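You operate a simulated robot arm through the tools that you are given. There is no shell and no other tool. Be economical: measure what you need, move in short steps, check, and stop when the job is done.

You are at the controls of a simulated robot arm. One attempt, no reset.

JOB
Press the wet felt pack and lay it on the purple mat.
Fine: at the hand press: tin cup under the spout first, tray in, pump to the green line, let it drain, green button once, tray out; spill nothing; other packs stay.

Only the result counts: the job must be done as asked and must still hold three seconds after the hand-in. Knocking over, shifting, dropping, spilling or breaking anything else fails it.

ROBOT AND FRAMES
A 6-joint arm with a two-finger parallel gripper, fixed in place. Base frame: the origin is at the foot of the arm, x ahead of it, y to its left, z up; the work surface is at about z = 78. Readings come in cm, degrees, newtons and seconds.
With the tool pointing down near the work surface it reaches from about 24 to 64 cm from the base axis. Its first joint turns from -66.0 to 66.0 degrees. Payload 2.7 kg.
Tool frame: the origin (TCP) lies between the finger pads and is the grasp point; the fingertips stand 2.3 cm ahead of it; z points along the fingers, y is the line along which they close. Largest opening 9.4 cm; finger width 3.8, thickness 1; the body of the gripper, 5.4 by 9.6 cm, starts 3.9 cm behind the TCP.
Orientation is told as [roll, pitch, yaw] about the base's x, y, z axes, in that order, counted from this pose: with the fingers straight down and closing along the base's y, the tool's x points along the base's -x, its y along +y and its z along -z.

CONTROLS
- The arm moves only by the tool jog_arm. Its argument "plan" is a list of rows, each a list of 7 numbers: the turn, a rotation vector about the tool's x, y, z in degrees, then the shift along the tool's x, y, z in cm, then the opening, from 0 (shut) to 1 (fully open). In form: [[rx, ry, rz, tx, ty, tz, jaw], ...]. A call has 1 to 10 rows; each row is the pose to reach, as a shift and turn from the pose commanded when the call began, along the tool's axes at that moment. A row lasts 0.2 s, in which the tool goes at most 5 cm and 8.6 degrees; a call with a longer step from one row to the next is refused whole, and so is a gripper value outside its range. Where a pose cannot be reached the arm comes as near as it can. A force on the tool above 40 N (or 10 N above the force at the start of the call, whichever is more), or a blocked arm, ends the call early, and 0.2 s more pass. The fingers move at their own pace (about 4.5 cm/s each) and stop on an object; they squeeze with about 34 N. The grip force told is the motor's: it shows also when the fingers shut on nothing. Time passes only in rows, and 0.2 s behind the last, so rows that repeat a pose let the fingers close. The reply holds the time, the measured pose of the TCP, the force on the tool along the base axes, the opening and the grip force, in the units named above and with some noise, with the torque about the TCP (base axes, N m) and any sound that the robot's microphone picked up, and new pictures: "pictures" is both (left out), scene, wrist or none.
- Cameras (640 x 400 px; columns grow to the right, rows downward): "scene" is fixed at [9.2, -44.6, 141.08]; the picture's right is [0.72, -0.69, 0.00], its down [-0.41, -0.44, -0.80] and it looks along [0.55, 0.58, -0.60] (base axes); focal length 214 px, centre (320, 200). "wrist" rides on the gripper at [8.7, 1.6, -7.5] in the tool frame; the picture's right is [-0.18, 0.98, 0.00], its down [-0.58, -0.11, -0.81] and it looks along [-0.79, -0.15, 0.59] (tool axes); focal length 243 px, centre (320, 200).
- pixel_to_xyz(camera, pixels): for up to 12 pixels [column, row] of the newest picture of that camera ("zoom" is the newest enlarged one), the place [x, y, z] in the base frame of the surface seen there, good to about 0.3 cm, but the place of the scene camera against the robot may be out by one fixed shift of up to 2.5 cm in any direction. No time passes.
- zoom(camera, box): a new picture of the part [left, top, right, bottom] of that camera's present view, enlarged. No time passes.
- hand_in(): hands the job in; it is judged then, once.

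Keep the steps short. Do not move on a guess: measure, check each grasp and each placing, and mend mistakes. In all there are 80 turns and 200 pictures (those below and enlarged ones count). Leave the gripper open and the arm clear of the work at the hand-in unless told otherwise, and finish with a single line.

The tools are called after "Call:" as name(argument=value, ...) on one line, values as JSON. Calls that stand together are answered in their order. jog_arm: Moves the arm, as the interface text tells. Its arguments: {"type":"object","properties":{"plan":{"type":"array","items":{"type":"array","items":{"type":"number"}}},"pictures":{"type":"string","enum":["both","scene","wrist","none"]}},"required":["plan"]} The other tools are called the same way: pixel_to_xyz (camera, pixels) gives the place of the surface under pixels of a picture; zoom (camera, box) takes an enlarged picture of a part of a camera's view; hand_in () hands the job in.

At the start:

```text
clock: 0.0
tcp_pos: [29.29, 24.41, 129.02]
tool_rot: [0.0, -0.1, 0.0]
force: [0.7, -0.1, 0.3]
moment: [-0.01, -0.01, -0.01]
gripper_width: 9.38
gripper_force: 0.1
```

scene: 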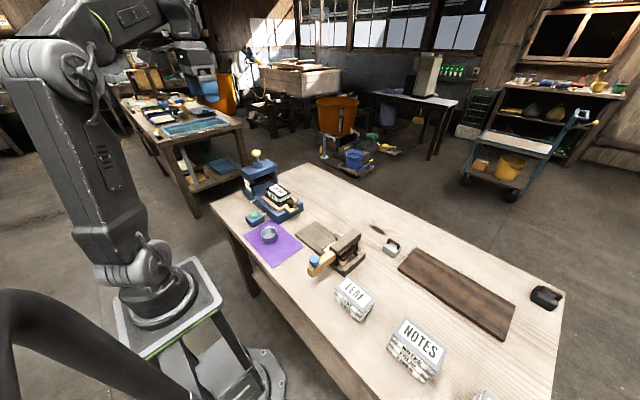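
wrist: 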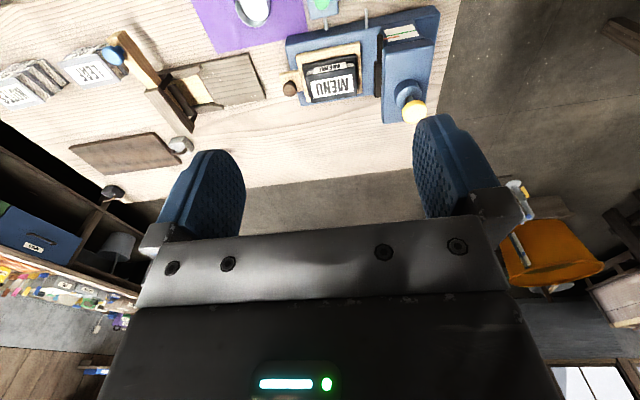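

I see a blue press with a pack at the far left of the table, with a tin cup on the purple mat. I'll zoom in on these first.

Call:
zoom(camera="scene", box=[210, 140, 310, 260])

Call:
zoom(camera="wrist", box=[230, 0, 450, 137])

Call:
zoom(camera="scene", box=[290, 200, 580, 400])

```text
3.33 times, centred on (260, 200) of scene
```

zoom: 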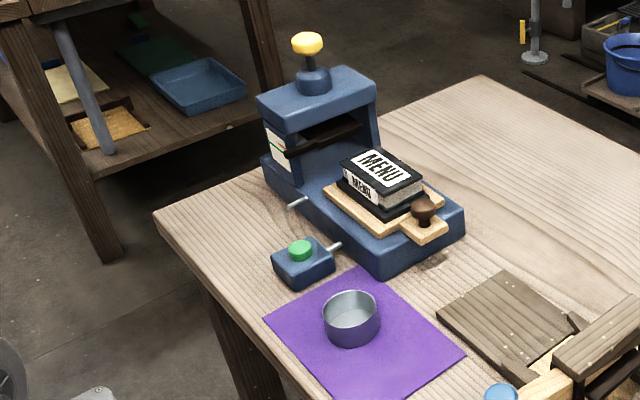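

```text
2.91 times, centred on (340, 68) of wrist
```

zoom: 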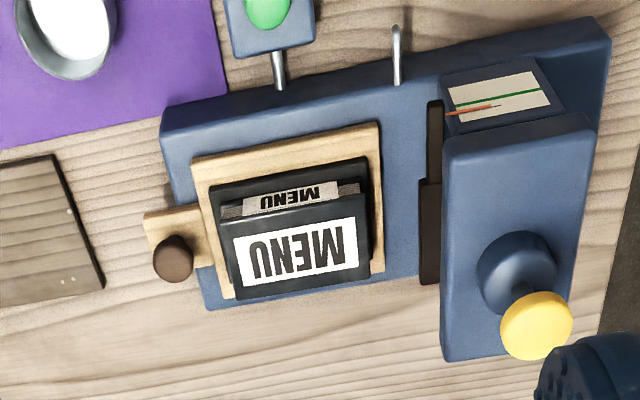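

```text
2.00 times, centred on (435, 300) of scene
```

zoom: 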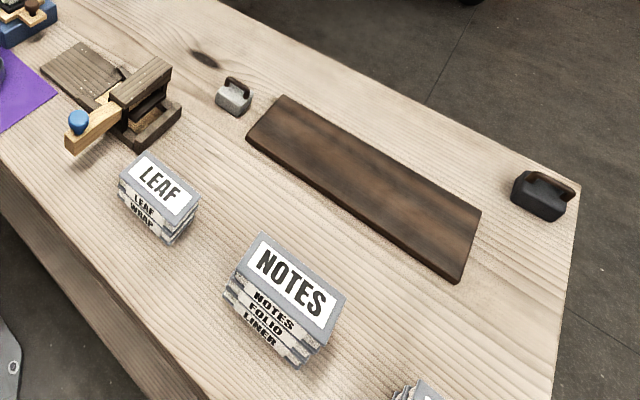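

I'll measure the press, cup, mat, spout and button through the wrist camera, which has no fixed shift, and compare the same features in the scene view.

Call:
pixel_to_xyz(camera="wrist", pixels=[[252, 10], [321, 4], [366, 18], [415, 112], [408, 93], [289, 88], [333, 85], [400, 32], [300, 55], [362, 58], [290, 38], [437, 10]])

Call:
pixel_to_xyz(camera="scene", pixels=[[269, 235], [256, 153], [254, 215], [254, 202], [287, 203], [278, 192], [252, 238], [276, 267], [301, 246], [276, 220], [252, 184], [264, 225]])

```text
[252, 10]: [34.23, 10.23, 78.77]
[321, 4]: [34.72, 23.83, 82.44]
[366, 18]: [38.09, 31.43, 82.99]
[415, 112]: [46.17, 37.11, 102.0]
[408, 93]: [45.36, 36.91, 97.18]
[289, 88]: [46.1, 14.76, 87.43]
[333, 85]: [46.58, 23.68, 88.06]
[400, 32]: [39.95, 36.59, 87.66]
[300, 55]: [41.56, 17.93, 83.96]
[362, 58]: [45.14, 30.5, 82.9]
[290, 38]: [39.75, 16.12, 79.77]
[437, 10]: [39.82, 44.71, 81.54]
```

```text
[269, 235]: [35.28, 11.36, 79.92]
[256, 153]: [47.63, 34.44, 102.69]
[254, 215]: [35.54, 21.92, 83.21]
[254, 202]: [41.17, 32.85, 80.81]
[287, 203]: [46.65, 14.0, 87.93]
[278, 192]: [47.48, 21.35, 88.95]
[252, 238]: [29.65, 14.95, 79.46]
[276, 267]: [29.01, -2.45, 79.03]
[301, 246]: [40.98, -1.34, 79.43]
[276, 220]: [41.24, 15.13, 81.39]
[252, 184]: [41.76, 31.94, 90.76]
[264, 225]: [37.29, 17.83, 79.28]
```

The scene shift is roughly (+1, -1, +0.7). I'll lower the open gripper clear above the press for a closer look at the spout, gauge and cup.

Call:
jog_arm(plan=[[0, 0, 0, 0, 0.5, 4.5, 1], [0, 0, 0, 0, 1, 9, 1], [0, 0, 0, 0, 1, 13.5, 1], [0, 0, 0, 0, 1, 18, 1], [0, 0, 0, 0, 1, 21, 1]], pictures="wrist")

```text
clock: 1.2
tcp_pos: [29.52, 25.41, 107.96]
tool_rot: [0.0, -0.2, 0.0]
force: [0.2, 0.0, -0.8]
moment: [-0.01, 0.0, 0.0]
gripper_width: 9.39
gripper_force: 0.0
```

wrist: 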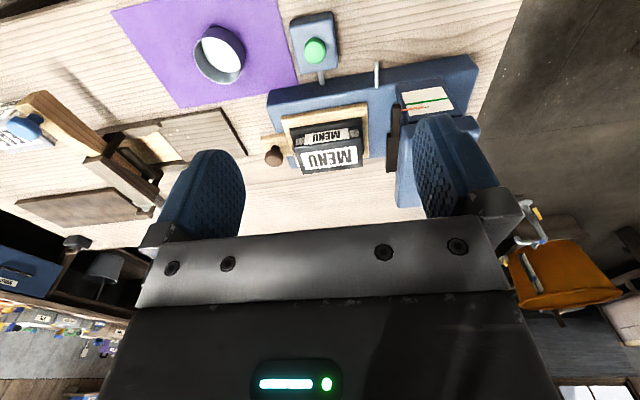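

Now I can see the mat, cup, button, spout and gauge in one view. I'll enlarge it and measure.

Call:
zoom(camera="wrist", box=[240, 0, 480, 180])

Call:
pixel_to_xyz(camera="wrist", pixels=[[220, 25], [220, 84], [194, 53], [246, 55], [220, 50], [376, 65], [377, 85], [320, 80], [315, 50], [374, 95], [273, 158], [293, 18]])

Call:
pixel_to_xyz(camera="wrist", pixels=[[112, 12], [178, 107], [298, 84], [270, 95], [472, 62], [283, 120], [366, 105], [300, 150], [365, 165], [400, 95], [392, 150], [332, 38]])

```text
2.22 times, centred on (360, 90) of wrist
```

zoom: 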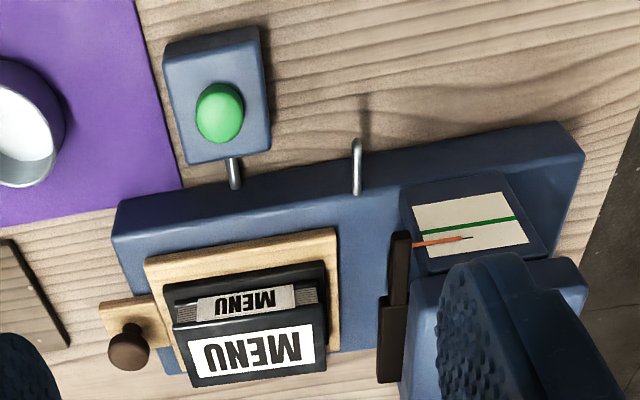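

```text
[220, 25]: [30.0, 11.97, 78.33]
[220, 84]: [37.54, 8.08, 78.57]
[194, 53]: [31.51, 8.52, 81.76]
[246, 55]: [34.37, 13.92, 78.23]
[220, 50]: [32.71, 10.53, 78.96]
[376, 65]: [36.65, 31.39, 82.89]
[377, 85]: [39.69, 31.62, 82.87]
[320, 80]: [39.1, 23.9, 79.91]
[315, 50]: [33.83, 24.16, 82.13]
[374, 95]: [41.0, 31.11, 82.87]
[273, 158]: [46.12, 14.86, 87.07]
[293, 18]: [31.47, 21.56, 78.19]
```

```text
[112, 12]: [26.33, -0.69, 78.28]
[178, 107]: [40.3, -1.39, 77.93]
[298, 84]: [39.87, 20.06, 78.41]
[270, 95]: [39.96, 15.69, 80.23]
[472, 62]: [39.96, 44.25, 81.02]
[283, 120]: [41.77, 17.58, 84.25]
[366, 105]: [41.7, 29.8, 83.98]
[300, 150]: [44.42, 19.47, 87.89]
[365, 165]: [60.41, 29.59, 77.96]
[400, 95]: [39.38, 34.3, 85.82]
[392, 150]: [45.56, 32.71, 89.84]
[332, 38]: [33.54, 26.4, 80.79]
```

I'll zoom on the cup and the spout to get the rim height against the spout height.

Call:
zoom(camera="wrist", box=[170, 5, 270, 105])

Call:
pixel_to_xyz(camera="wrist", pixels=[[201, 69], [197, 60], [221, 73], [237, 71], [242, 60], [197, 38], [205, 27], [235, 40], [224, 31], [377, 72], [376, 78], [376, 67]])

```text
4.00 times, centred on (220, 55) of wrist
```

zoom: 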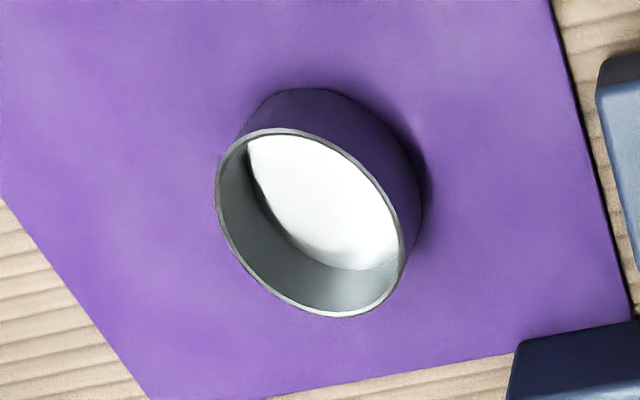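

```text
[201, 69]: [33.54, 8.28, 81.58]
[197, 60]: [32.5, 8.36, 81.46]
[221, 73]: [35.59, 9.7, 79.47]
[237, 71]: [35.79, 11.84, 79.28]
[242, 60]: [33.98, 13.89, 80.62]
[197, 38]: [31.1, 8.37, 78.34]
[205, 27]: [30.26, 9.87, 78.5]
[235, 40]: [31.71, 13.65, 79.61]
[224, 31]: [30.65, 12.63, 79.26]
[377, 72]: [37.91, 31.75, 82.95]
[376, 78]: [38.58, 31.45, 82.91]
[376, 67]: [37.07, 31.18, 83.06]
```

Call:
pixel_to_xyz(camera="zoom", pixels=[[217, 195], [221, 220], [340, 314], [402, 262], [402, 230], [260, 131], [300, 131], [240, 255], [365, 310], [418, 220], [260, 105], [285, 300]])

```text
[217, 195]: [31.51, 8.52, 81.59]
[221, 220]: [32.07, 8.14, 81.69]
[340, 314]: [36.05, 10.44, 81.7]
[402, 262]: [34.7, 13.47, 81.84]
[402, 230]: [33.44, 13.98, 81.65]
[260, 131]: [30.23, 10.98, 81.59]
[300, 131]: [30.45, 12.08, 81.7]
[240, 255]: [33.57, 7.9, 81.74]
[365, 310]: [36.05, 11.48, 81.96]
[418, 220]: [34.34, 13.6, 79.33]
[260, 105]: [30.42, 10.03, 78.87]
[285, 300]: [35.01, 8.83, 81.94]
```

The cup's centre is at about (33.15, 10.95), its rim is at z 81.7 and it is 6 cm across. The spout tip is at (36.6, 31.4, 82.9). I'll move above the cup.

Call:
jog_arm(plan=[[0, 0, 0, -0.73, -2.9, 3.6, 1], [0, 0, 0, -1.45, -5.8, 7.2, 1], [0, 0, 0, -2.18, -8.7, 10.8, 1], [0, 0, 0, -2.9, -11.6, 14.4, 1], [0, 0, 0, -3.63, -14.46, 18, 1], [0, 0, 0, -3.63, -14.46, 18, 1]], pictures="both")

```text
clock: 2.6
tcp_pos: [33.11, 10.89, 90.15]
tool_rot: [0.0, -0.1, 0.0]
force: [0.2, -0.8, 0.7]
moment: [-0.01, 0.0, 0.02]
gripper_width: 9.39
gripper_force: 0.1
```

scene: 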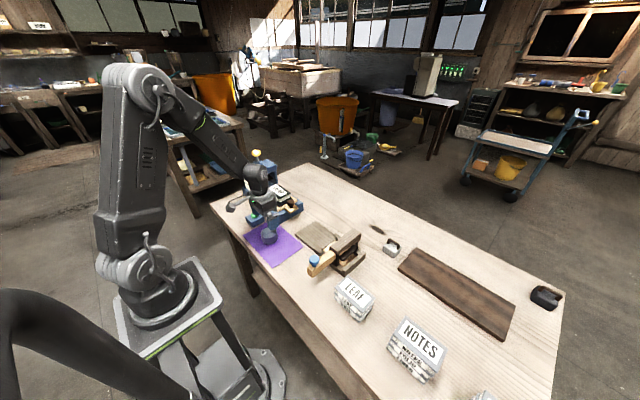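
wrist: 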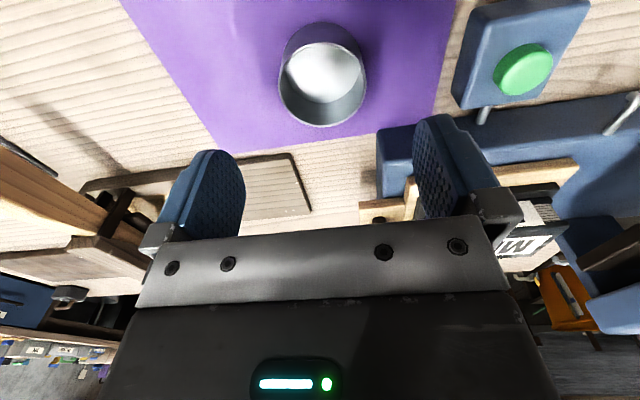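

The cup is centred between the fingers. I'll descend to z ≈ 81.2 and check before closing.

Call:
jog_arm(plan=[[0, 0, 0, 0, 0, 4, 1], [0, 0, 0, 0, 0, 7, 1], [0, 0, 0, 0, 0, 8.9, 1], [0, 0, 0, 0, 0, 8.9, 0.6], [0, 0, 0, 0, 0, 8.9, 0.4], [0, 0, 0, 0, 0, 8.9, 0.4]], pictures="wrist")

```text
clock: 4.0
tcp_pos: [33.1, 10.95, 81.22]
tool_rot: [0.0, -0.1, 0.1]
force: [0.0, 0.1, 1.5]
moment: [0.02, 0.01, 0.02]
gripper_width: 5.89
gripper_force: 34.3
```

wrist: 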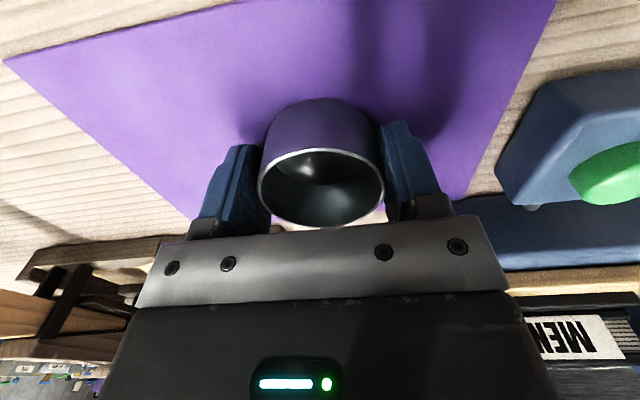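

The grip holds at width 5.89 and 34 N. I'll lift it and carry it high to (27.5, 31.4), in front of the spout.

Call:
jog_arm(plan=[[0, 0, 0, 0, 0, -3, 0.4], [0, 0, 0, 0, 0, -7, 0.4], [0, 0, 0, 0, 0, -10, 0.4], [0, 0, 0, 1.1, 4, -10, 0.4], [0, 0, 0, 2.2, 8, -10, 0.4], [0, 0, 0, 3.3, 12, -10, 0.4], [0, 0, 0, 4.4, 16, -10, 0.4], [0, 0, 0, 5.6, 20.45, -10, 0.4], [0, 0, 0, 5.6, 20.45, -10, 0.4]], pictures="both")

```text
clock: 6.0
tcp_pos: [27.51, 31.45, 91.25]
tool_rot: [-0.1, 0.0, 0.1]
force: [0.1, 0.0, 0.0]
moment: [-0.01, 0.02, 0.01]
gripper_width: 5.9
gripper_force: 34.5
```

scene: 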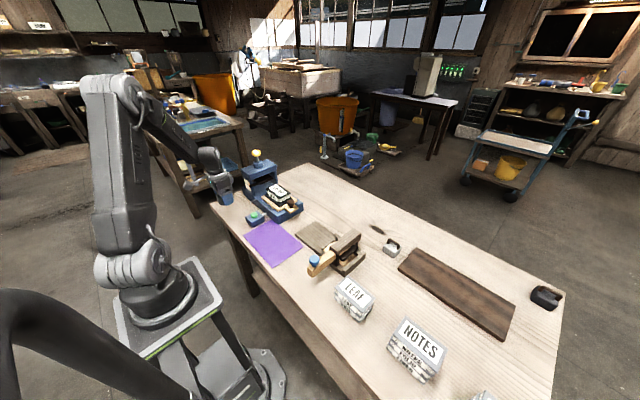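
wrist: 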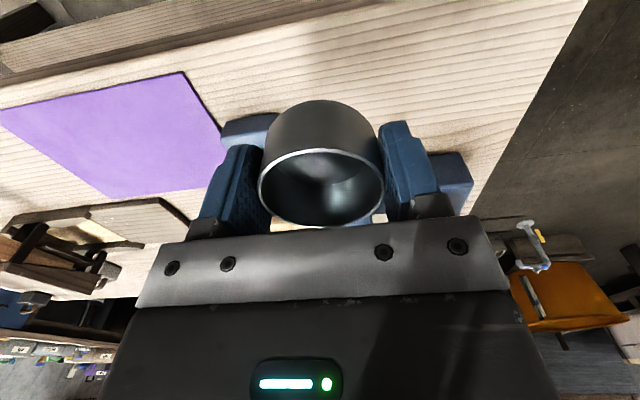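

I'll lower the cup to just above the table and slide it partway toward the spout.

Call:
jog_arm(plan=[[0, 0, 0, 0, 0, 4, 0.4], [0, 0, 0, 0, 0, 8, 0.4], [0, 0, 0, 0, 0, 9.8, 0.4], [0, 0, 0, -2, 0, 9.8, 0.4], [0, 0, 0, -4, 0, 9.8, 0.4], [0, 0, 0, -4, 0, 9.8, 0.4]], pictures="both")

Call:
zoom(camera="scene", box=[210, 145, 300, 235])

Call:
zoom(camera="wrist", box=[200, 50, 480, 250])

```text
clock: 7.4
tcp_pos: [31.46, 31.46, 81.33]
tool_rot: [0.0, 0.0, 0.1]
force: [-0.4, 0.1, 0.0]
moment: [-0.03, 0.01, 0.02]
gripper_width: 5.9
gripper_force: 34.0
```

scene: 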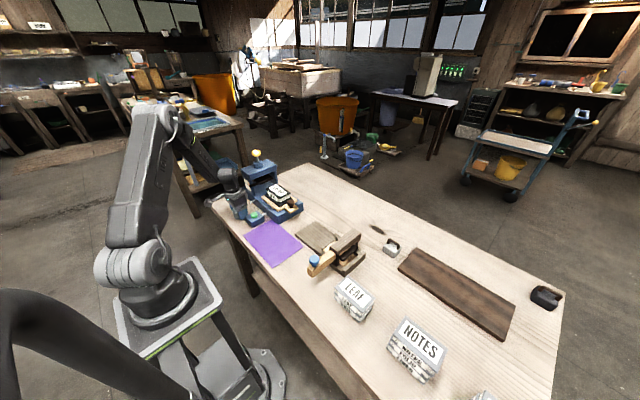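
wrist: 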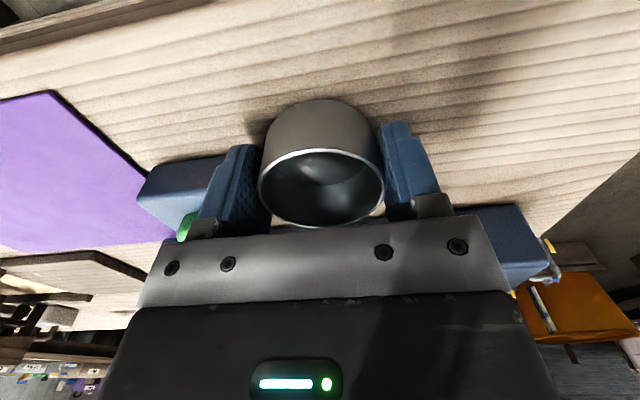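

```text
4.44 times, centred on (255, 190) of scene
```

zoom: 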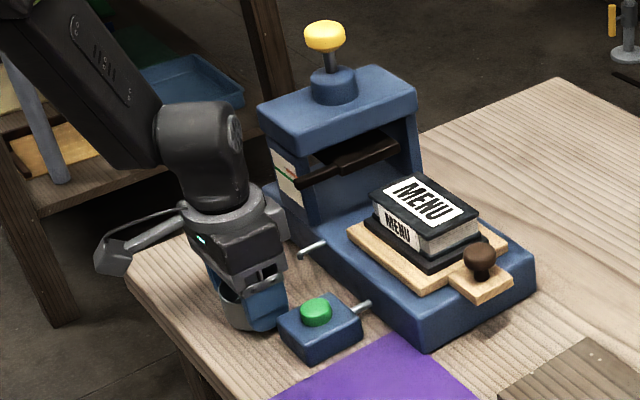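

```text
2.00 times, centred on (340, 150) of wrist
```

zoom: 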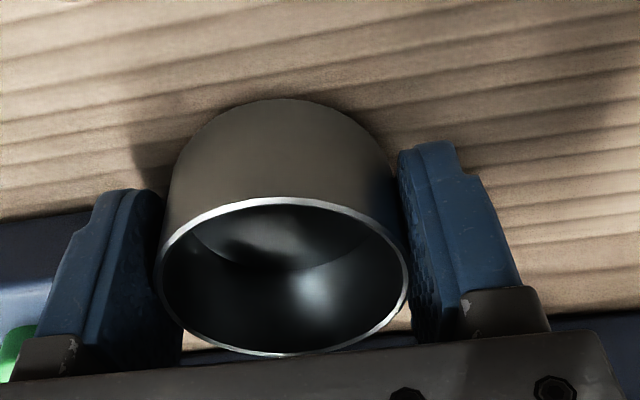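

The cup is just above the table and in line with the spout. I'll slide in slowly to x = 36 with the force stop as a guard.

Call:
jog_arm(plan=[[0, 0, 0, -1, 0, 0, 0.4], [0, 0, 0, -2, 0, 0, 0.4], [0, 0, 0, -3, 0, 0, 0.4], [0, 0, 0, -3.8, 0, 0, 0.4], [0, 0, 0, -4.5, 0, 0, 0.4], [0, 0, 0, -4.5, 0, 0, 0.4]], pictures="both")

Call:
zoom(camera="scene", box=[210, 145, 300, 235])

Call:
zoom(camera="wrist", box=[200, 50, 480, 250])

```text
clock: 8.8
tcp_pos: [35.91, 31.55, 81.26]
tool_rot: [0.0, -0.2, 0.0]
force: [0.4, -0.8, -0.5]
moment: [0.01, 0.02, -0.02]
gripper_width: 5.91
gripper_force: 33.6
```

scene: 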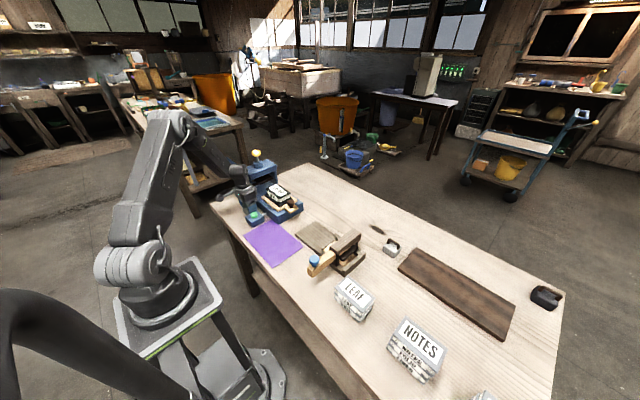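
wrist: 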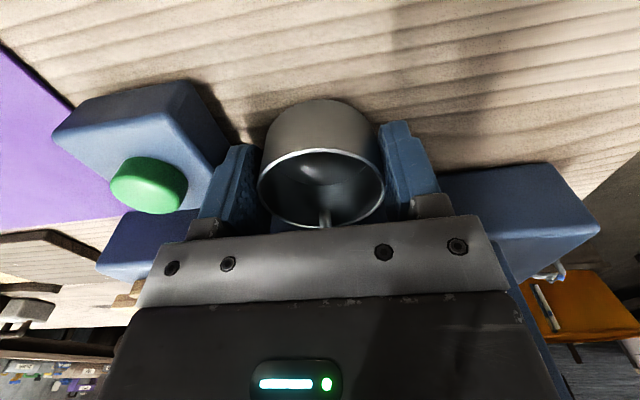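

```text
4.44 times, centred on (255, 190) of scene
```

zoom: 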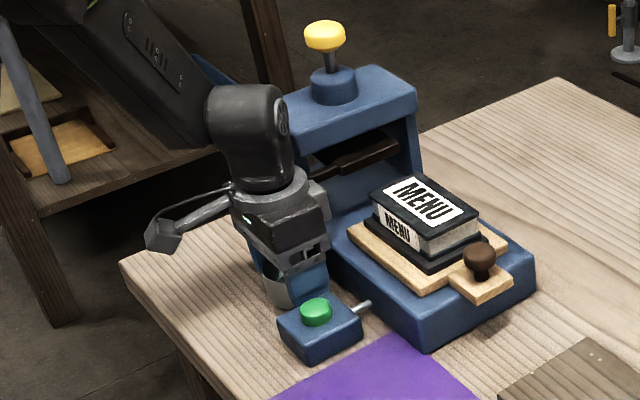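

```text
2.00 times, centred on (340, 150) of wrist
```

zoom: 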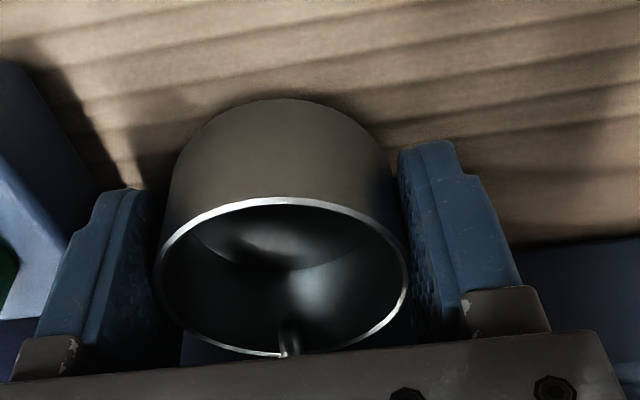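

The spout tip is inside the rim (zoom pixel 290,335), and nothing is touching. I'll lower it to the table, then open only a little because the button box is close, and check.

Call:
jog_arm(plan=[[0, 0, 0, -0.2, 0, 0.15, 0.4], [0, 0, 0, -0.3, 0, 0.3, 0.4], [0, 0, 0, -0.3, 0, 0.3, 0.4], [0, 0, 0, -0.3, 0, 0.3, 0.66], [0, 0, 0, -0.3, 0, 0.3, 0.7], [0, 0, 0, -0.3, 0, 0.3, 0.71], [0, 0, 0, -0.3, 0, 0.3, 0.71]], pictures="wrist")

Call:
zoom(camera="wrist", box=[180, 70, 460, 250])

```text
clock: 10.4
tcp_pos: [36.27, 31.52, 81.05]
tool_rot: [0.0, -0.2, 0.1]
force: [-0.9, -0.9, 0.2]
moment: [0.0, 0.01, 0.02]
gripper_width: 6.68
gripper_force: 0.0
```

wrist: 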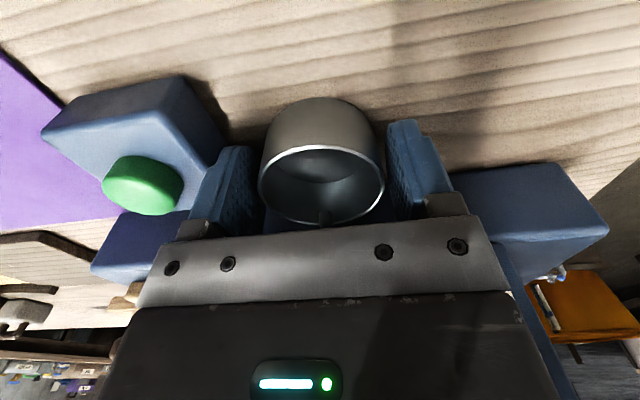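

```text
2.22 times, centred on (320, 160) of wrist
```

zoom: 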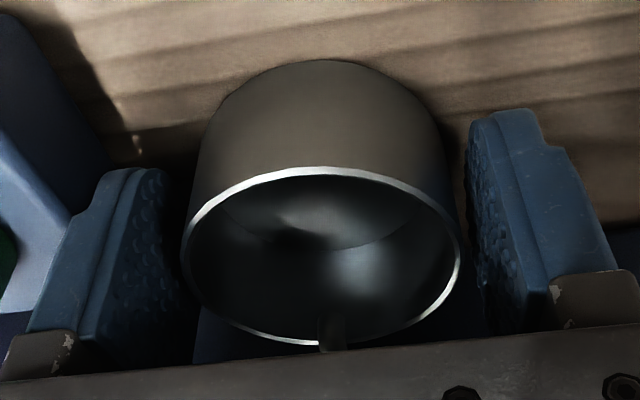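

The cup stands free between the fingers. I'll rise straight up, then back off, then look.

Call:
jog_arm(plan=[[0, 0, 0, 0, 0, -1.5, 0.71], [0, 0, 0, 0.2, 0, -4, 0.71], [0, 0, 0, 2, 0, -8, 0.71], [0, 0, 0, 4, -2, -12, 0.71], [0, 0, 0, 5, -5, -15.5, 0.71], [0, 0, 0, 6, -8, -19, 0.5], [0, 0, 0, 6, -8, -19, 0.3]], pictures="both")

Call:
zoom(camera="wrist", box=[300, 0, 520, 140])

Call:
zoom(camera="scene", box=[210, 145, 300, 235])

```text
clock: 12.0
tcp_pos: [30.33, 23.26, 99.86]
tool_rot: [-0.1, -0.2, 0.0]
force: [-0.4, 0.4, -0.1]
moment: [-0.02, 0.02, -0.02]
gripper_width: 2.8
gripper_force: 0.0
```

scene: 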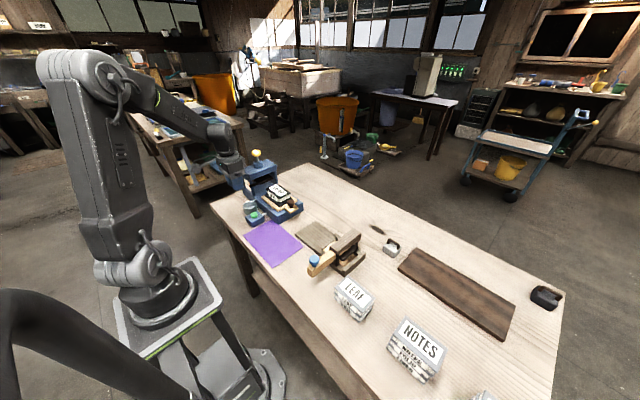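
wrist: 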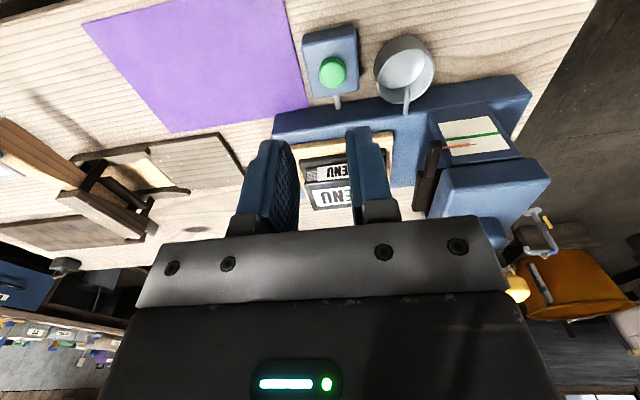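

```text
2.86 times, centred on (410, 70) of wrist
```

zoom: 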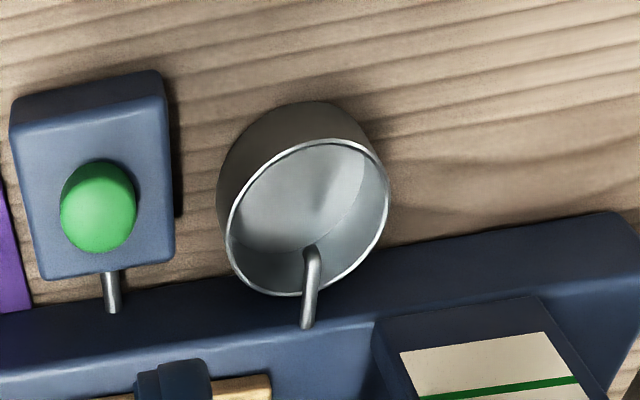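

```text
4.44 times, centred on (255, 190) of scene
```

zoom: 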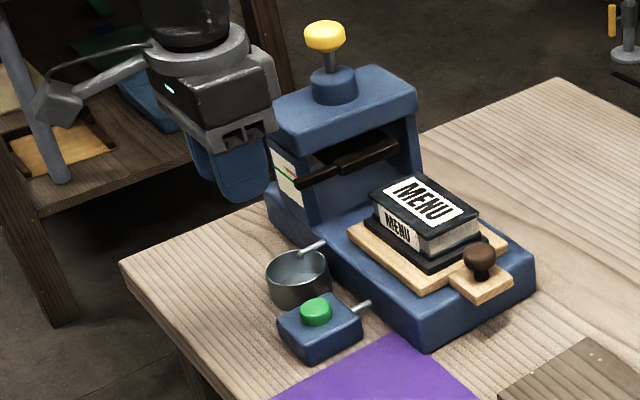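

The cup stands squarely under the spout. Next I'll turn the gripper 90° so the fingers close along x and bring it over the brown tray knob at (46.1, 14.85).

Call:
jog_arm(plan=[[0, 0, -8.5, -1.6, -0.85, 0, 0.3], [0, 0, -17, -3.2, -1.7, 0, 0.3], [0, 0, -25.5, -4.8, -2.5, 0, 0.3], [0, 0, -34, -6.4, -3.4, 0, 0.4], [0, 0, -42.5, -8, -4.2, 0, 0.4], [0, 0, -51, -9.6, -5, 0, 0.45], [0, 0, -59.5, -11.2, -5.9, 0, 0.5], [0, 0, -68, -12.8, -6.8, 0, 0.5], [0, 0, -76.5, -14.4, -7.6, 0, 0.5], [0, 0, -85, -15.8, -8.45, 0, 0.5]], pictures="none")

Call:
jog_arm(plan=[[0, 0, -5, 0, 0, 0, 0.5], [0, 0, -5, 0, 0, 0, 0.5]], pictures="both")

```text
clock: 14.2
tcp_pos: [46.0, 14.88, 100.1]
tool_rot: [-0.1, 0.0, 85.1]
force: [0.3, 0.4, -0.7]
moment: [0.02, 0.01, -0.04]
gripper_width: 4.7
gripper_force: 0.1
```

```text
clock: 14.8
tcp_pos: [46.04, 14.96, 100.02]
tool_rot: [0.0, 0.0, 90.0]
force: [-0.1, -0.2, 0.7]
moment: [0.0, 0.0, 0.03]
gripper_width: 4.68
gripper_force: 0.1
```

scene: 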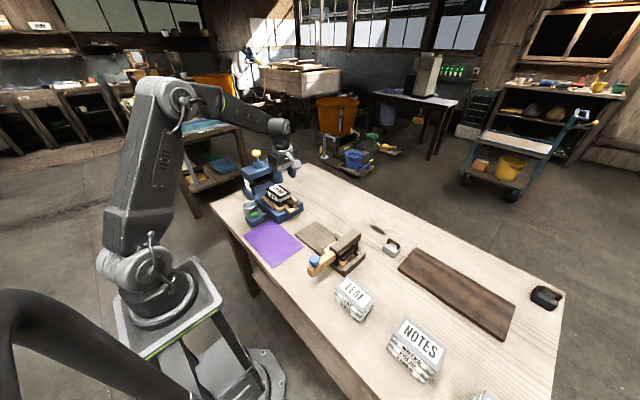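
wrist: 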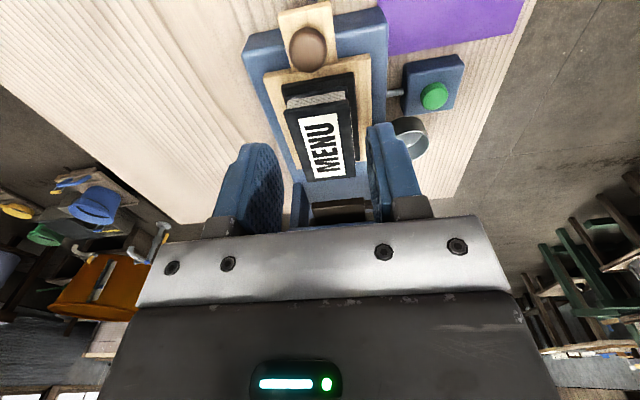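

Good view. I'll measure the knob and tray and look at the enlargement.

Call:
zoom(camera="wrist", box=[230, 0, 450, 140])

Call:
pixel_to_xyz(camera="wrist", pixels=[[308, 42], [291, 48], [326, 48], [307, 65], [307, 27], [284, 12], [334, 10], [286, 110], [352, 105], [310, 178], [355, 172], [265, 75]])

```text
2.86 times, centred on (340, 70) of wrist
```

zoom: 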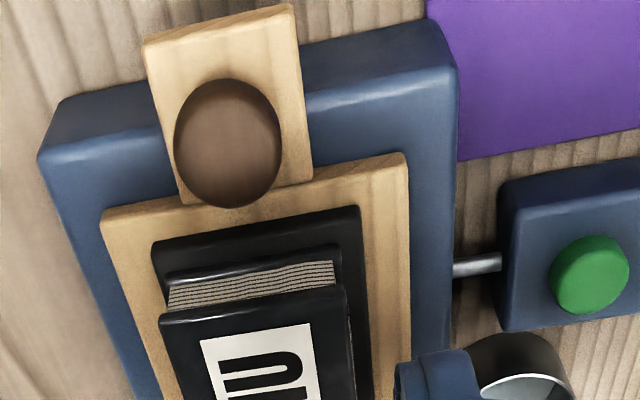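

```text
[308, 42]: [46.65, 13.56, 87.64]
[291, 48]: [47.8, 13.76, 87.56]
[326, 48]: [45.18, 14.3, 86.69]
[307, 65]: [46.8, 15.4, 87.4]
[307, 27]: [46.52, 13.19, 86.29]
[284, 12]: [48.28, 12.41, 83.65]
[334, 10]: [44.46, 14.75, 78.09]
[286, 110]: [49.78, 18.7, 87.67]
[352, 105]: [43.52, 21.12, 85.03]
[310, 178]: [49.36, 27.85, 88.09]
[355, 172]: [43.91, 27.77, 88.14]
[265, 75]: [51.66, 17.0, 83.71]
```

The knob's centre is at (46.5, 14.35), its top is at z 87.6 and the tab is at 83.7. I'll go down around it and close.

Call:
jog_arm(plan=[[0, 0, 0, 0.56, -0.46, 4.5, 0.6], [0, 0, 0, 0.56, -0.46, 9, 0.6], [0, 0, 0, 0.56, -0.46, 12, 0.6], [0, 0, 0, 0.56, -0.46, 13.4, 0.6], [0, 0, 0, 0.56, -0.46, 13.4, 0.3], [0, 0, 0, 0.56, -0.46, 13.4, 0.15], [0, 0, 0, 0.56, -0.46, 13.4, 0.15]], pictures="wrist")

```text
clock: 16.4
tcp_pos: [46.91, 14.36, 86.9]
tool_rot: [-1.0, -0.2, 90.0]
force: [8.6, 0.2, -9.3]
moment: [-0.14, -0.07, -0.07]
gripper_width: 2.97
gripper_force: 45.1
stopped in row 7: the force on the tool passed its limit at 41 N (the readings are from after the stop); the commanded pose is now the measured one
```

wrist: 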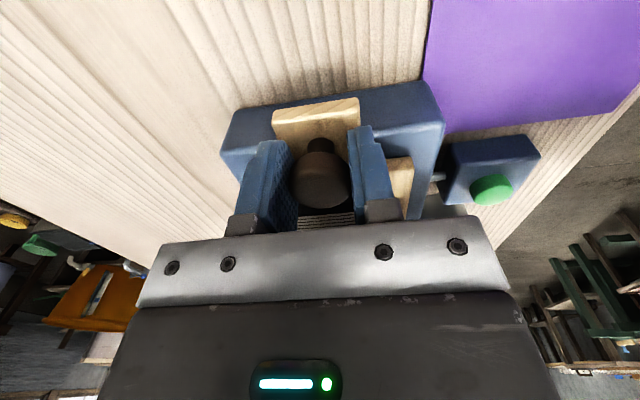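

The fingers closed on the knob, but off-centre, with the knob pushing them toward +x. I'll open, straighten the roll and look again.

Call:
jog_arm(plan=[[0, 0, 0, 0, 0, 0, 0.4], [0, 0, 0, 0, 0, 0, 0.5], [0, 0, 0, 0, 0, 0, 0.5]], pictures="both")

Call:
zoom(camera="wrist", box=[220, 80, 460, 230])

Call:
zoom(camera="scene", box=[225, 145, 315, 235])

```text
clock: 17.2
tcp_pos: [46.91, 14.37, 86.88]
tool_rot: [-1.0, -0.2, 90.0]
force: [0.1, -0.3, -0.4]
moment: [-0.01, -0.04, -0.01]
gripper_width: 4.71
gripper_force: 0.1
```

scene: 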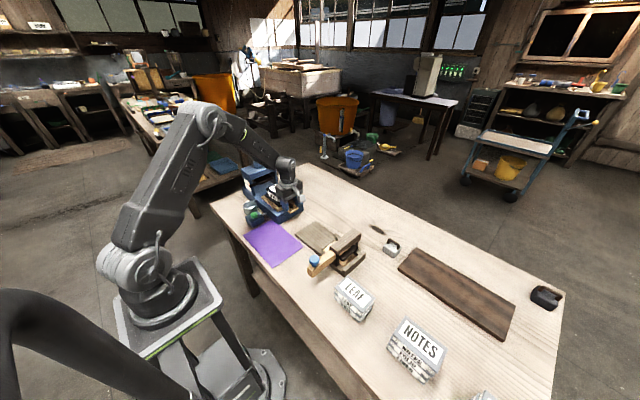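
wrist: 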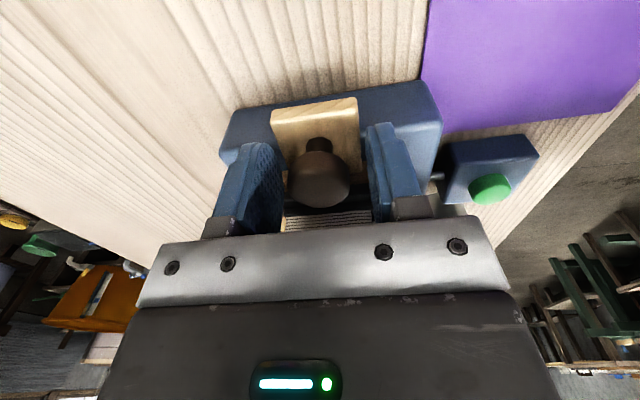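

```text
2.67 times, centred on (340, 155) of wrist
```

zoom: 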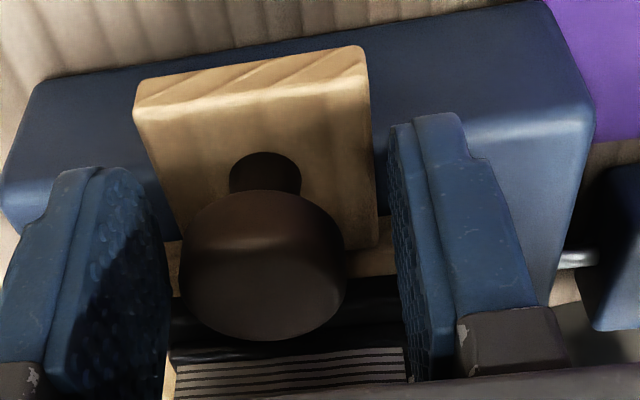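

```text
4.44 times, centred on (270, 190) of scene
```

zoom: 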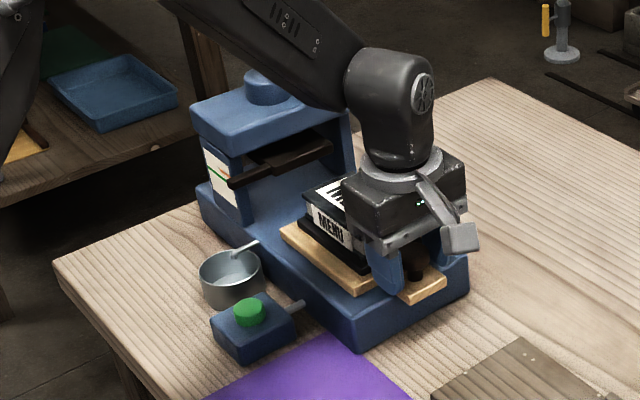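

The knob is about 0.25 cm toward +x from the middle. I'll recentre, straighten and close again.

Call:
jog_arm(plan=[[0, -1, 0, 0, -0.25, 0, 0.5], [0, -1, 0, 0, -0.25, 0, 0.35], [0, -1, 0, 0, -0.25, 0, 0.28], [0, -1, 0, 0, -0.25, 0, 0.28], [0, -1, 0, 0, -0.25, 0, 0.28]], pictures="none")

```text
clock: 18.4
tcp_pos: [47.06, 14.29, 86.83]
tool_rot: [-0.7, -1.2, 89.9]
force: [-17.4, 1.1, 4.0]
moment: [0.1, 0.11, -0.02]
gripper_width: 2.93
gripper_force: 45.4
```

The force reverses now, so the knob centre is in between. I'll undo the small tilt and ease back by 0.15 cm.

Call:
jog_arm(plan=[[0, 0, 0, 0, 0.08, 0, 0.32], [-0.8, 1.1, 0, 0, 0.15, 0, 0.36], [-0.8, 1.1, 0, 0, 0.15, 0, 0.36]], pictures="none")

Call:
jog_arm(plan=[[0, 0, 0, 0, 0, 0, 0.3], [0, 0, 0, 0, 0, 0, 0.29], [0, 0, 0, 0, 0, 0, 0.29]], pictures="none")

```text
clock: 19.2
tcp_pos: [47.12, 14.4, 87.04]
tool_rot: [-0.2, -0.1, 89.9]
force: [-0.7, 0.3, -0.3]
moment: [-0.02, 0.0, -0.01]
gripper_width: 3.37
gripper_force: 0.1
```

```text
clock: 20.1
tcp_pos: [46.93, 14.39, 86.89]
tool_rot: [-0.2, -0.2, 90.0]
force: [-1.0, 0.4, 3.1]
moment: [-0.26, 0.02, 0.02]
gripper_width: 2.94
gripper_force: 44.9
```

Gripped at 2.94 with almost no side force. I'll slide the tray in along +y, 5 cm first.

Call:
jog_arm(plan=[[0, 0, 0, -0.7, 0, 0, 0.29], [0, 0, 0, -1.5, 0, 0, 0.29], [0, 0, 0, -2.5, 0, 0, 0.29], [0, 0, 0, -3.5, 0, 0, 0.29], [0, 0, 0, -4.5, 0, 0, 0.29], [0, 0, 0, -5, 0, 0, 0.29]], pictures="scene")

Call:
zoom(camera="scene", box=[225, 145, 315, 235])

```text
clock: 21.4
tcp_pos: [47.02, 19.36, 86.93]
tool_rot: [-0.1, -0.1, 90.0]
force: [-8.1, -1.1, 12.8]
moment: [0.04, -0.14, -0.04]
gripper_width: 2.93
gripper_force: 45.1
```

scene: 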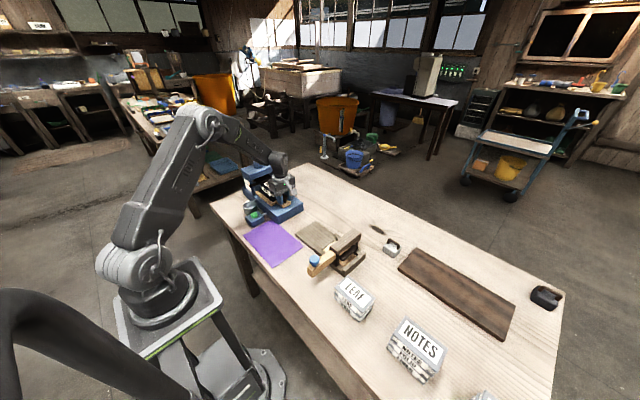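

```text
4.44 times, centred on (270, 190) of scene
```

zoom: 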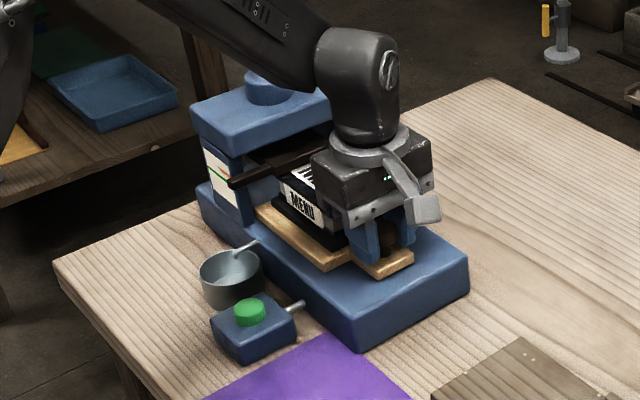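

It slides smoothly. I'll continue with a small trim to relieve the side force.

Call:
jog_arm(plan=[[0, 0, 0, -0.7, 0.04, -0.04, 0.29], [0, 0, 0, -1.5, 0.06, -0.06, 0.29], [0, 0, 0, -2.3, 0.06, -0.06, 0.29], [0, 0, 0, -3.1, 0.06, -0.06, 0.29], [0, 0, 0, -4, 0.06, -0.06, 0.29], [0, 0, 0, -4, 0.06, -0.06, 0.29]], pictures="scene")

Call:
zoom(camera="scene", box=[225, 145, 315, 235])

```text
clock: 22.9
tcp_pos: [46.94, 23.45, 86.85]
tool_rot: [-0.2, -0.1, 90.0]
force: [17.4, 0.2, -8.5]
moment: [-0.25, -0.27, -0.07]
gripper_width: 2.97
gripper_force: 45.2
```

scene: 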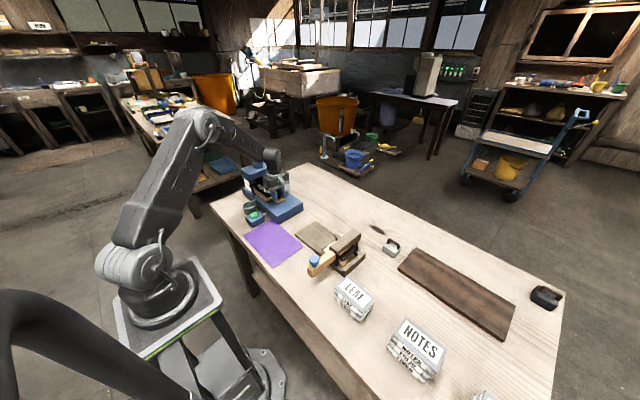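

```text
4.44 times, centred on (270, 190) of scene
```

zoom: 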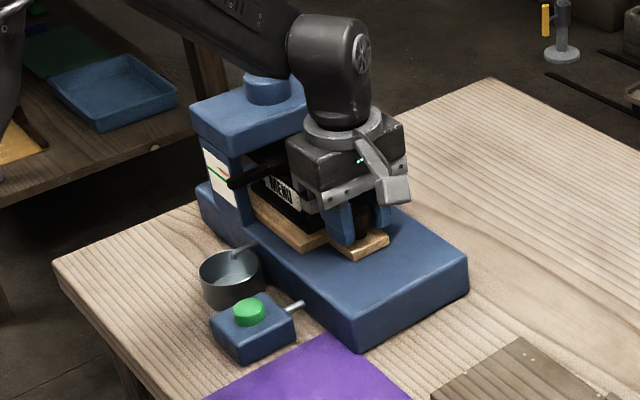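

Force is +17 N in x, so I'll trim back and continue gently until it stops.

Call:
jog_arm(plan=[[0, 0, 0, -0.5, -0.05, 0.03, 0.29], [0, 0, 0, -1, -0.05, 0.03, 0.29], [0, 0, 0, -1.5, -0.05, 0.03, 0.29], [0, 0, 0, -2, -0.05, 0.03, 0.29], [0, 0, 0, -2.5, -0.05, 0.03, 0.29], [0, 0, 0, -2.5, -0.05, 0.03, 0.29]], pictures="both")

Call:
zoom(camera="scene", box=[225, 145, 315, 235])

```text
clock: 24.2
tcp_pos: [46.9, 26.01, 86.96]
tool_rot: [-0.2, -0.1, 90.0]
force: [18.0, -0.4, -6.5]
moment: [-0.16, -0.11, -0.12]
gripper_width: 2.96
gripper_force: 44.7
```

scene: 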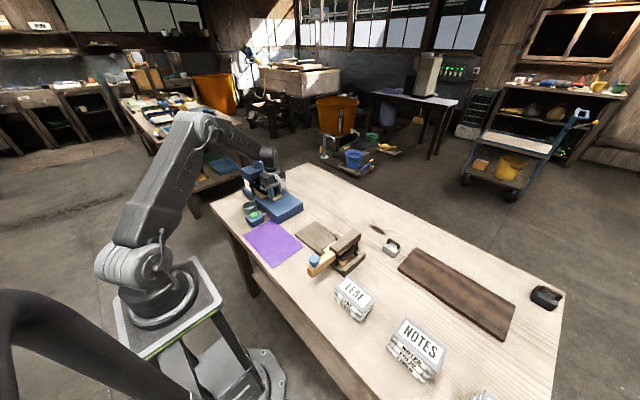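
wrist: 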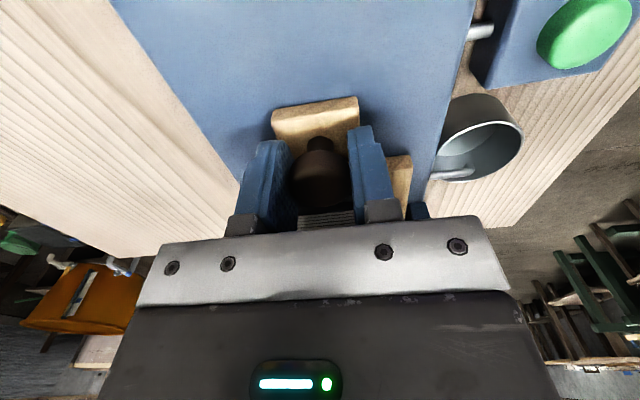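

```text
4.44 times, centred on (270, 190) of scene
```

zoom: 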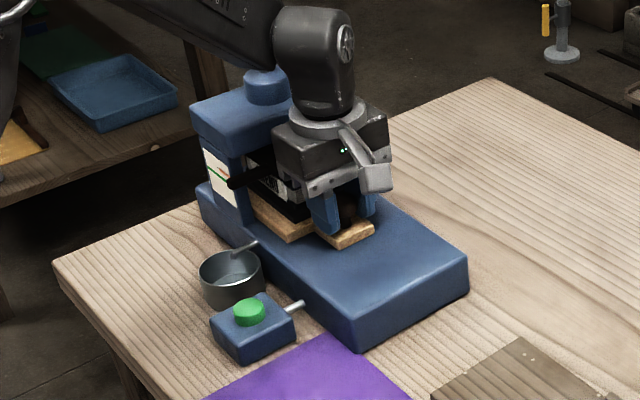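

Still free. The pump axis is at y ≈ 37, so about 2 cm remains. I'll continue in small steps to the stop.

Call:
jog_arm(plan=[[0, 0, 0, -0.4, -0.05, 0.02, 0.29], [0, 0, 0, -0.8, -0.05, 0.02, 0.29], [0, 0, 0, -1.2, -0.05, 0.02, 0.29], [0, 0, 0, -1.6, -0.05, 0.02, 0.29], [0, 0, 0, -2, -0.05, 0.02, 0.29], [0, 0, 0, -2, -0.05, 0.02, 0.29]], pictures="scene")

Call:
zoom(camera="scene", box=[225, 145, 315, 235])

```text
clock: 25.6
tcp_pos: [47.04, 27.93, 86.93]
tool_rot: [0.0, 0.0, 90.0]
force: [-2.5, -0.5, -2.3]
moment: [0.92, 0.07, -0.01]
gripper_width: 2.95
gripper_force: 44.8
```

scene: 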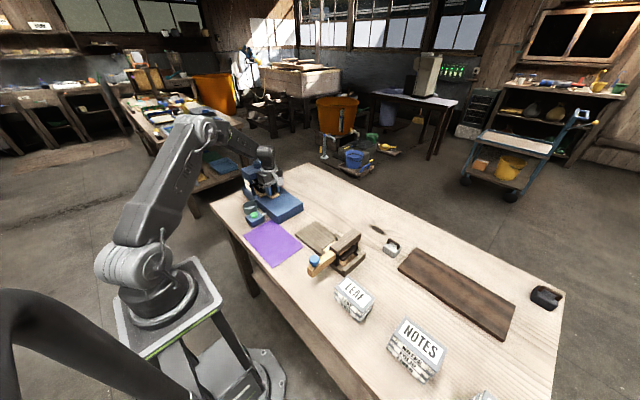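

```text
4.44 times, centred on (270, 190) of scene
```

zoom: 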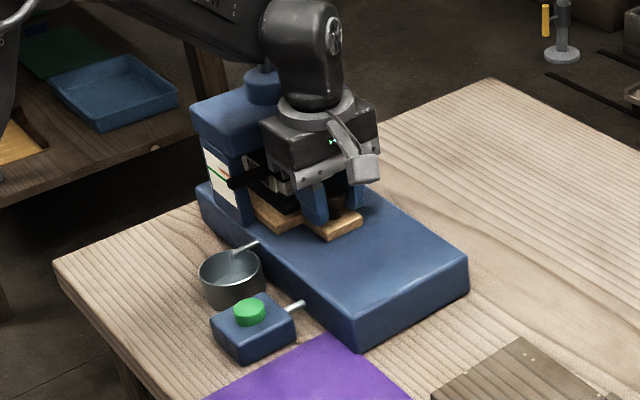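

A moment of 0.9 N·m has appeared, which may be the stop. I'll nudge in 0.2 cm steps.

Call:
jog_arm(plan=[[0, 0, 0, -0.2, 0, 0, 0.29], [0, 0, 0, -0.4, 0, 0, 0.29], [0, 0, 0, -0.4, 0, 0, 0.29]], pictures="wrist")

```text
clock: 26.4
tcp_pos: [47.0, 27.95, 86.99]
tool_rot: [0.1, 0.3, 89.8]
force: [-8.4, -34.3, 13.0]
moment: [-0.31, 0.09, 0.04]
gripper_width: 2.98
gripper_force: 45.2
```

wrist: 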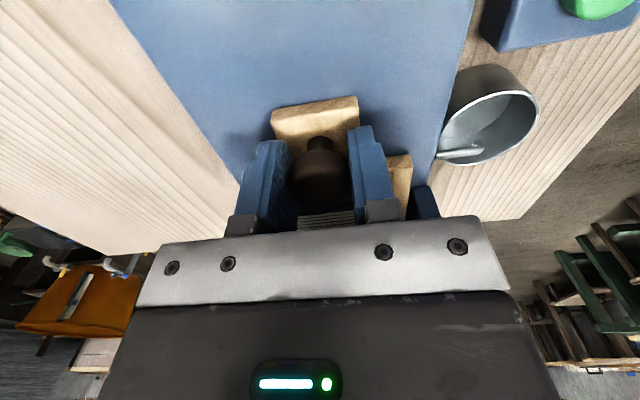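

The tray is at its stop: -34 N in y, acting at knob height. I'll relax, open and rise away.

Call:
jog_arm(plan=[[0, 0, 0, 0.38, 0, 0, 0.29], [0, 0, 0, 0.38, 0, 0, 0.45], [0, 0, 0, 0.38, 0, 0, 0.5], [0, 0, 0, 0.38, 0, 0, 0.5], [0, 0, 0, 0.8, 0, -2, 0.5], [0, 0, 0, 2, 0, -5, 0.5], [0, 0, 0, 5, 0, -9, 0.5], [0, 0, 0, 8, 0, -13, 0.5], [0, 0, 0, 8, 0, -13, 0.5]], pictures="both")

Call:
zoom(camera="scene", box=[225, 135, 315, 225])

Call:
zoom(camera="wrist", box=[220, 20, 460, 240])

```text
clock: 28.4
tcp_pos: [47.42, 20.09, 100.0]
tool_rot: [-0.1, -0.1, 90.0]
force: [0.1, -0.6, 0.4]
moment: [0.0, 0.01, 0.02]
gripper_width: 4.71
gripper_force: 0.0
```

scene: 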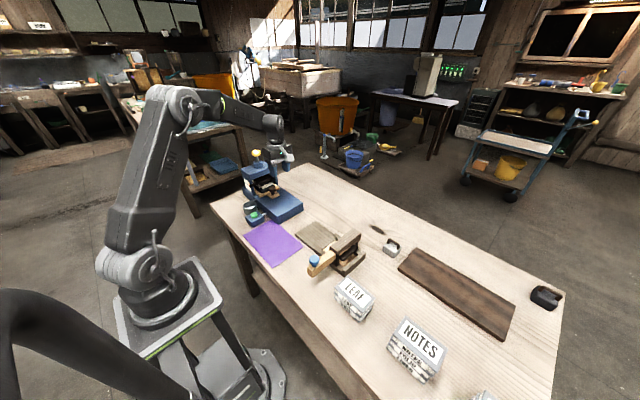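
wrist: 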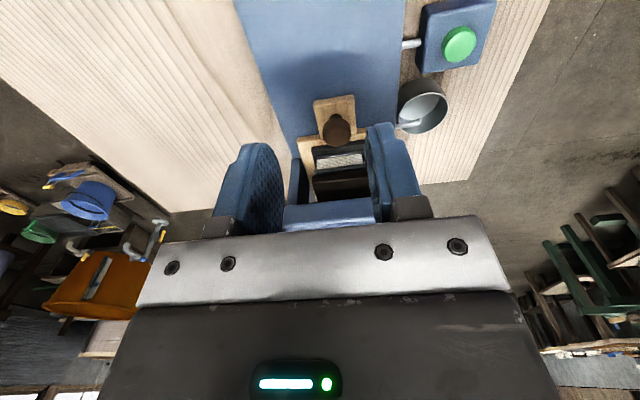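

```text
4.44 times, centred on (270, 180) of scene
```

zoom: 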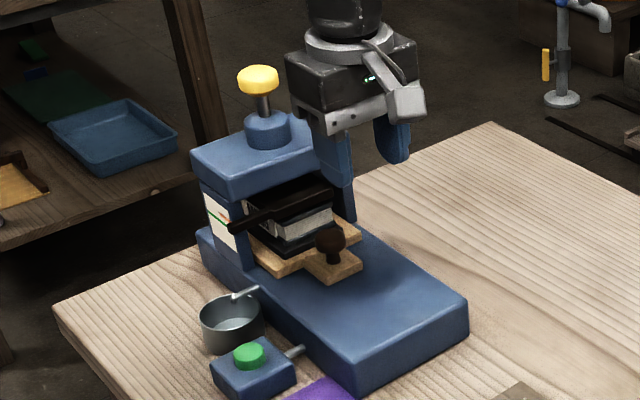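

```text
1.82 times, centred on (340, 130) of wrist
```

zoom: 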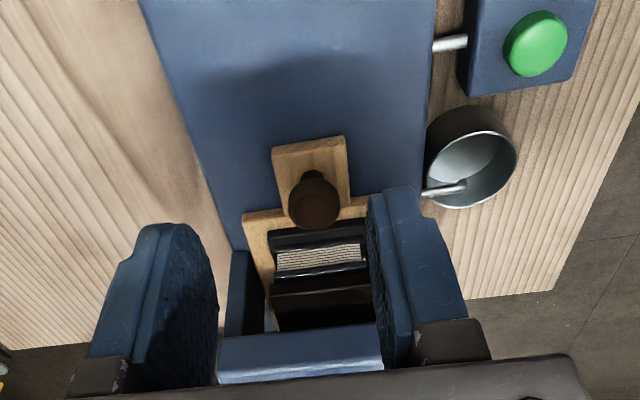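

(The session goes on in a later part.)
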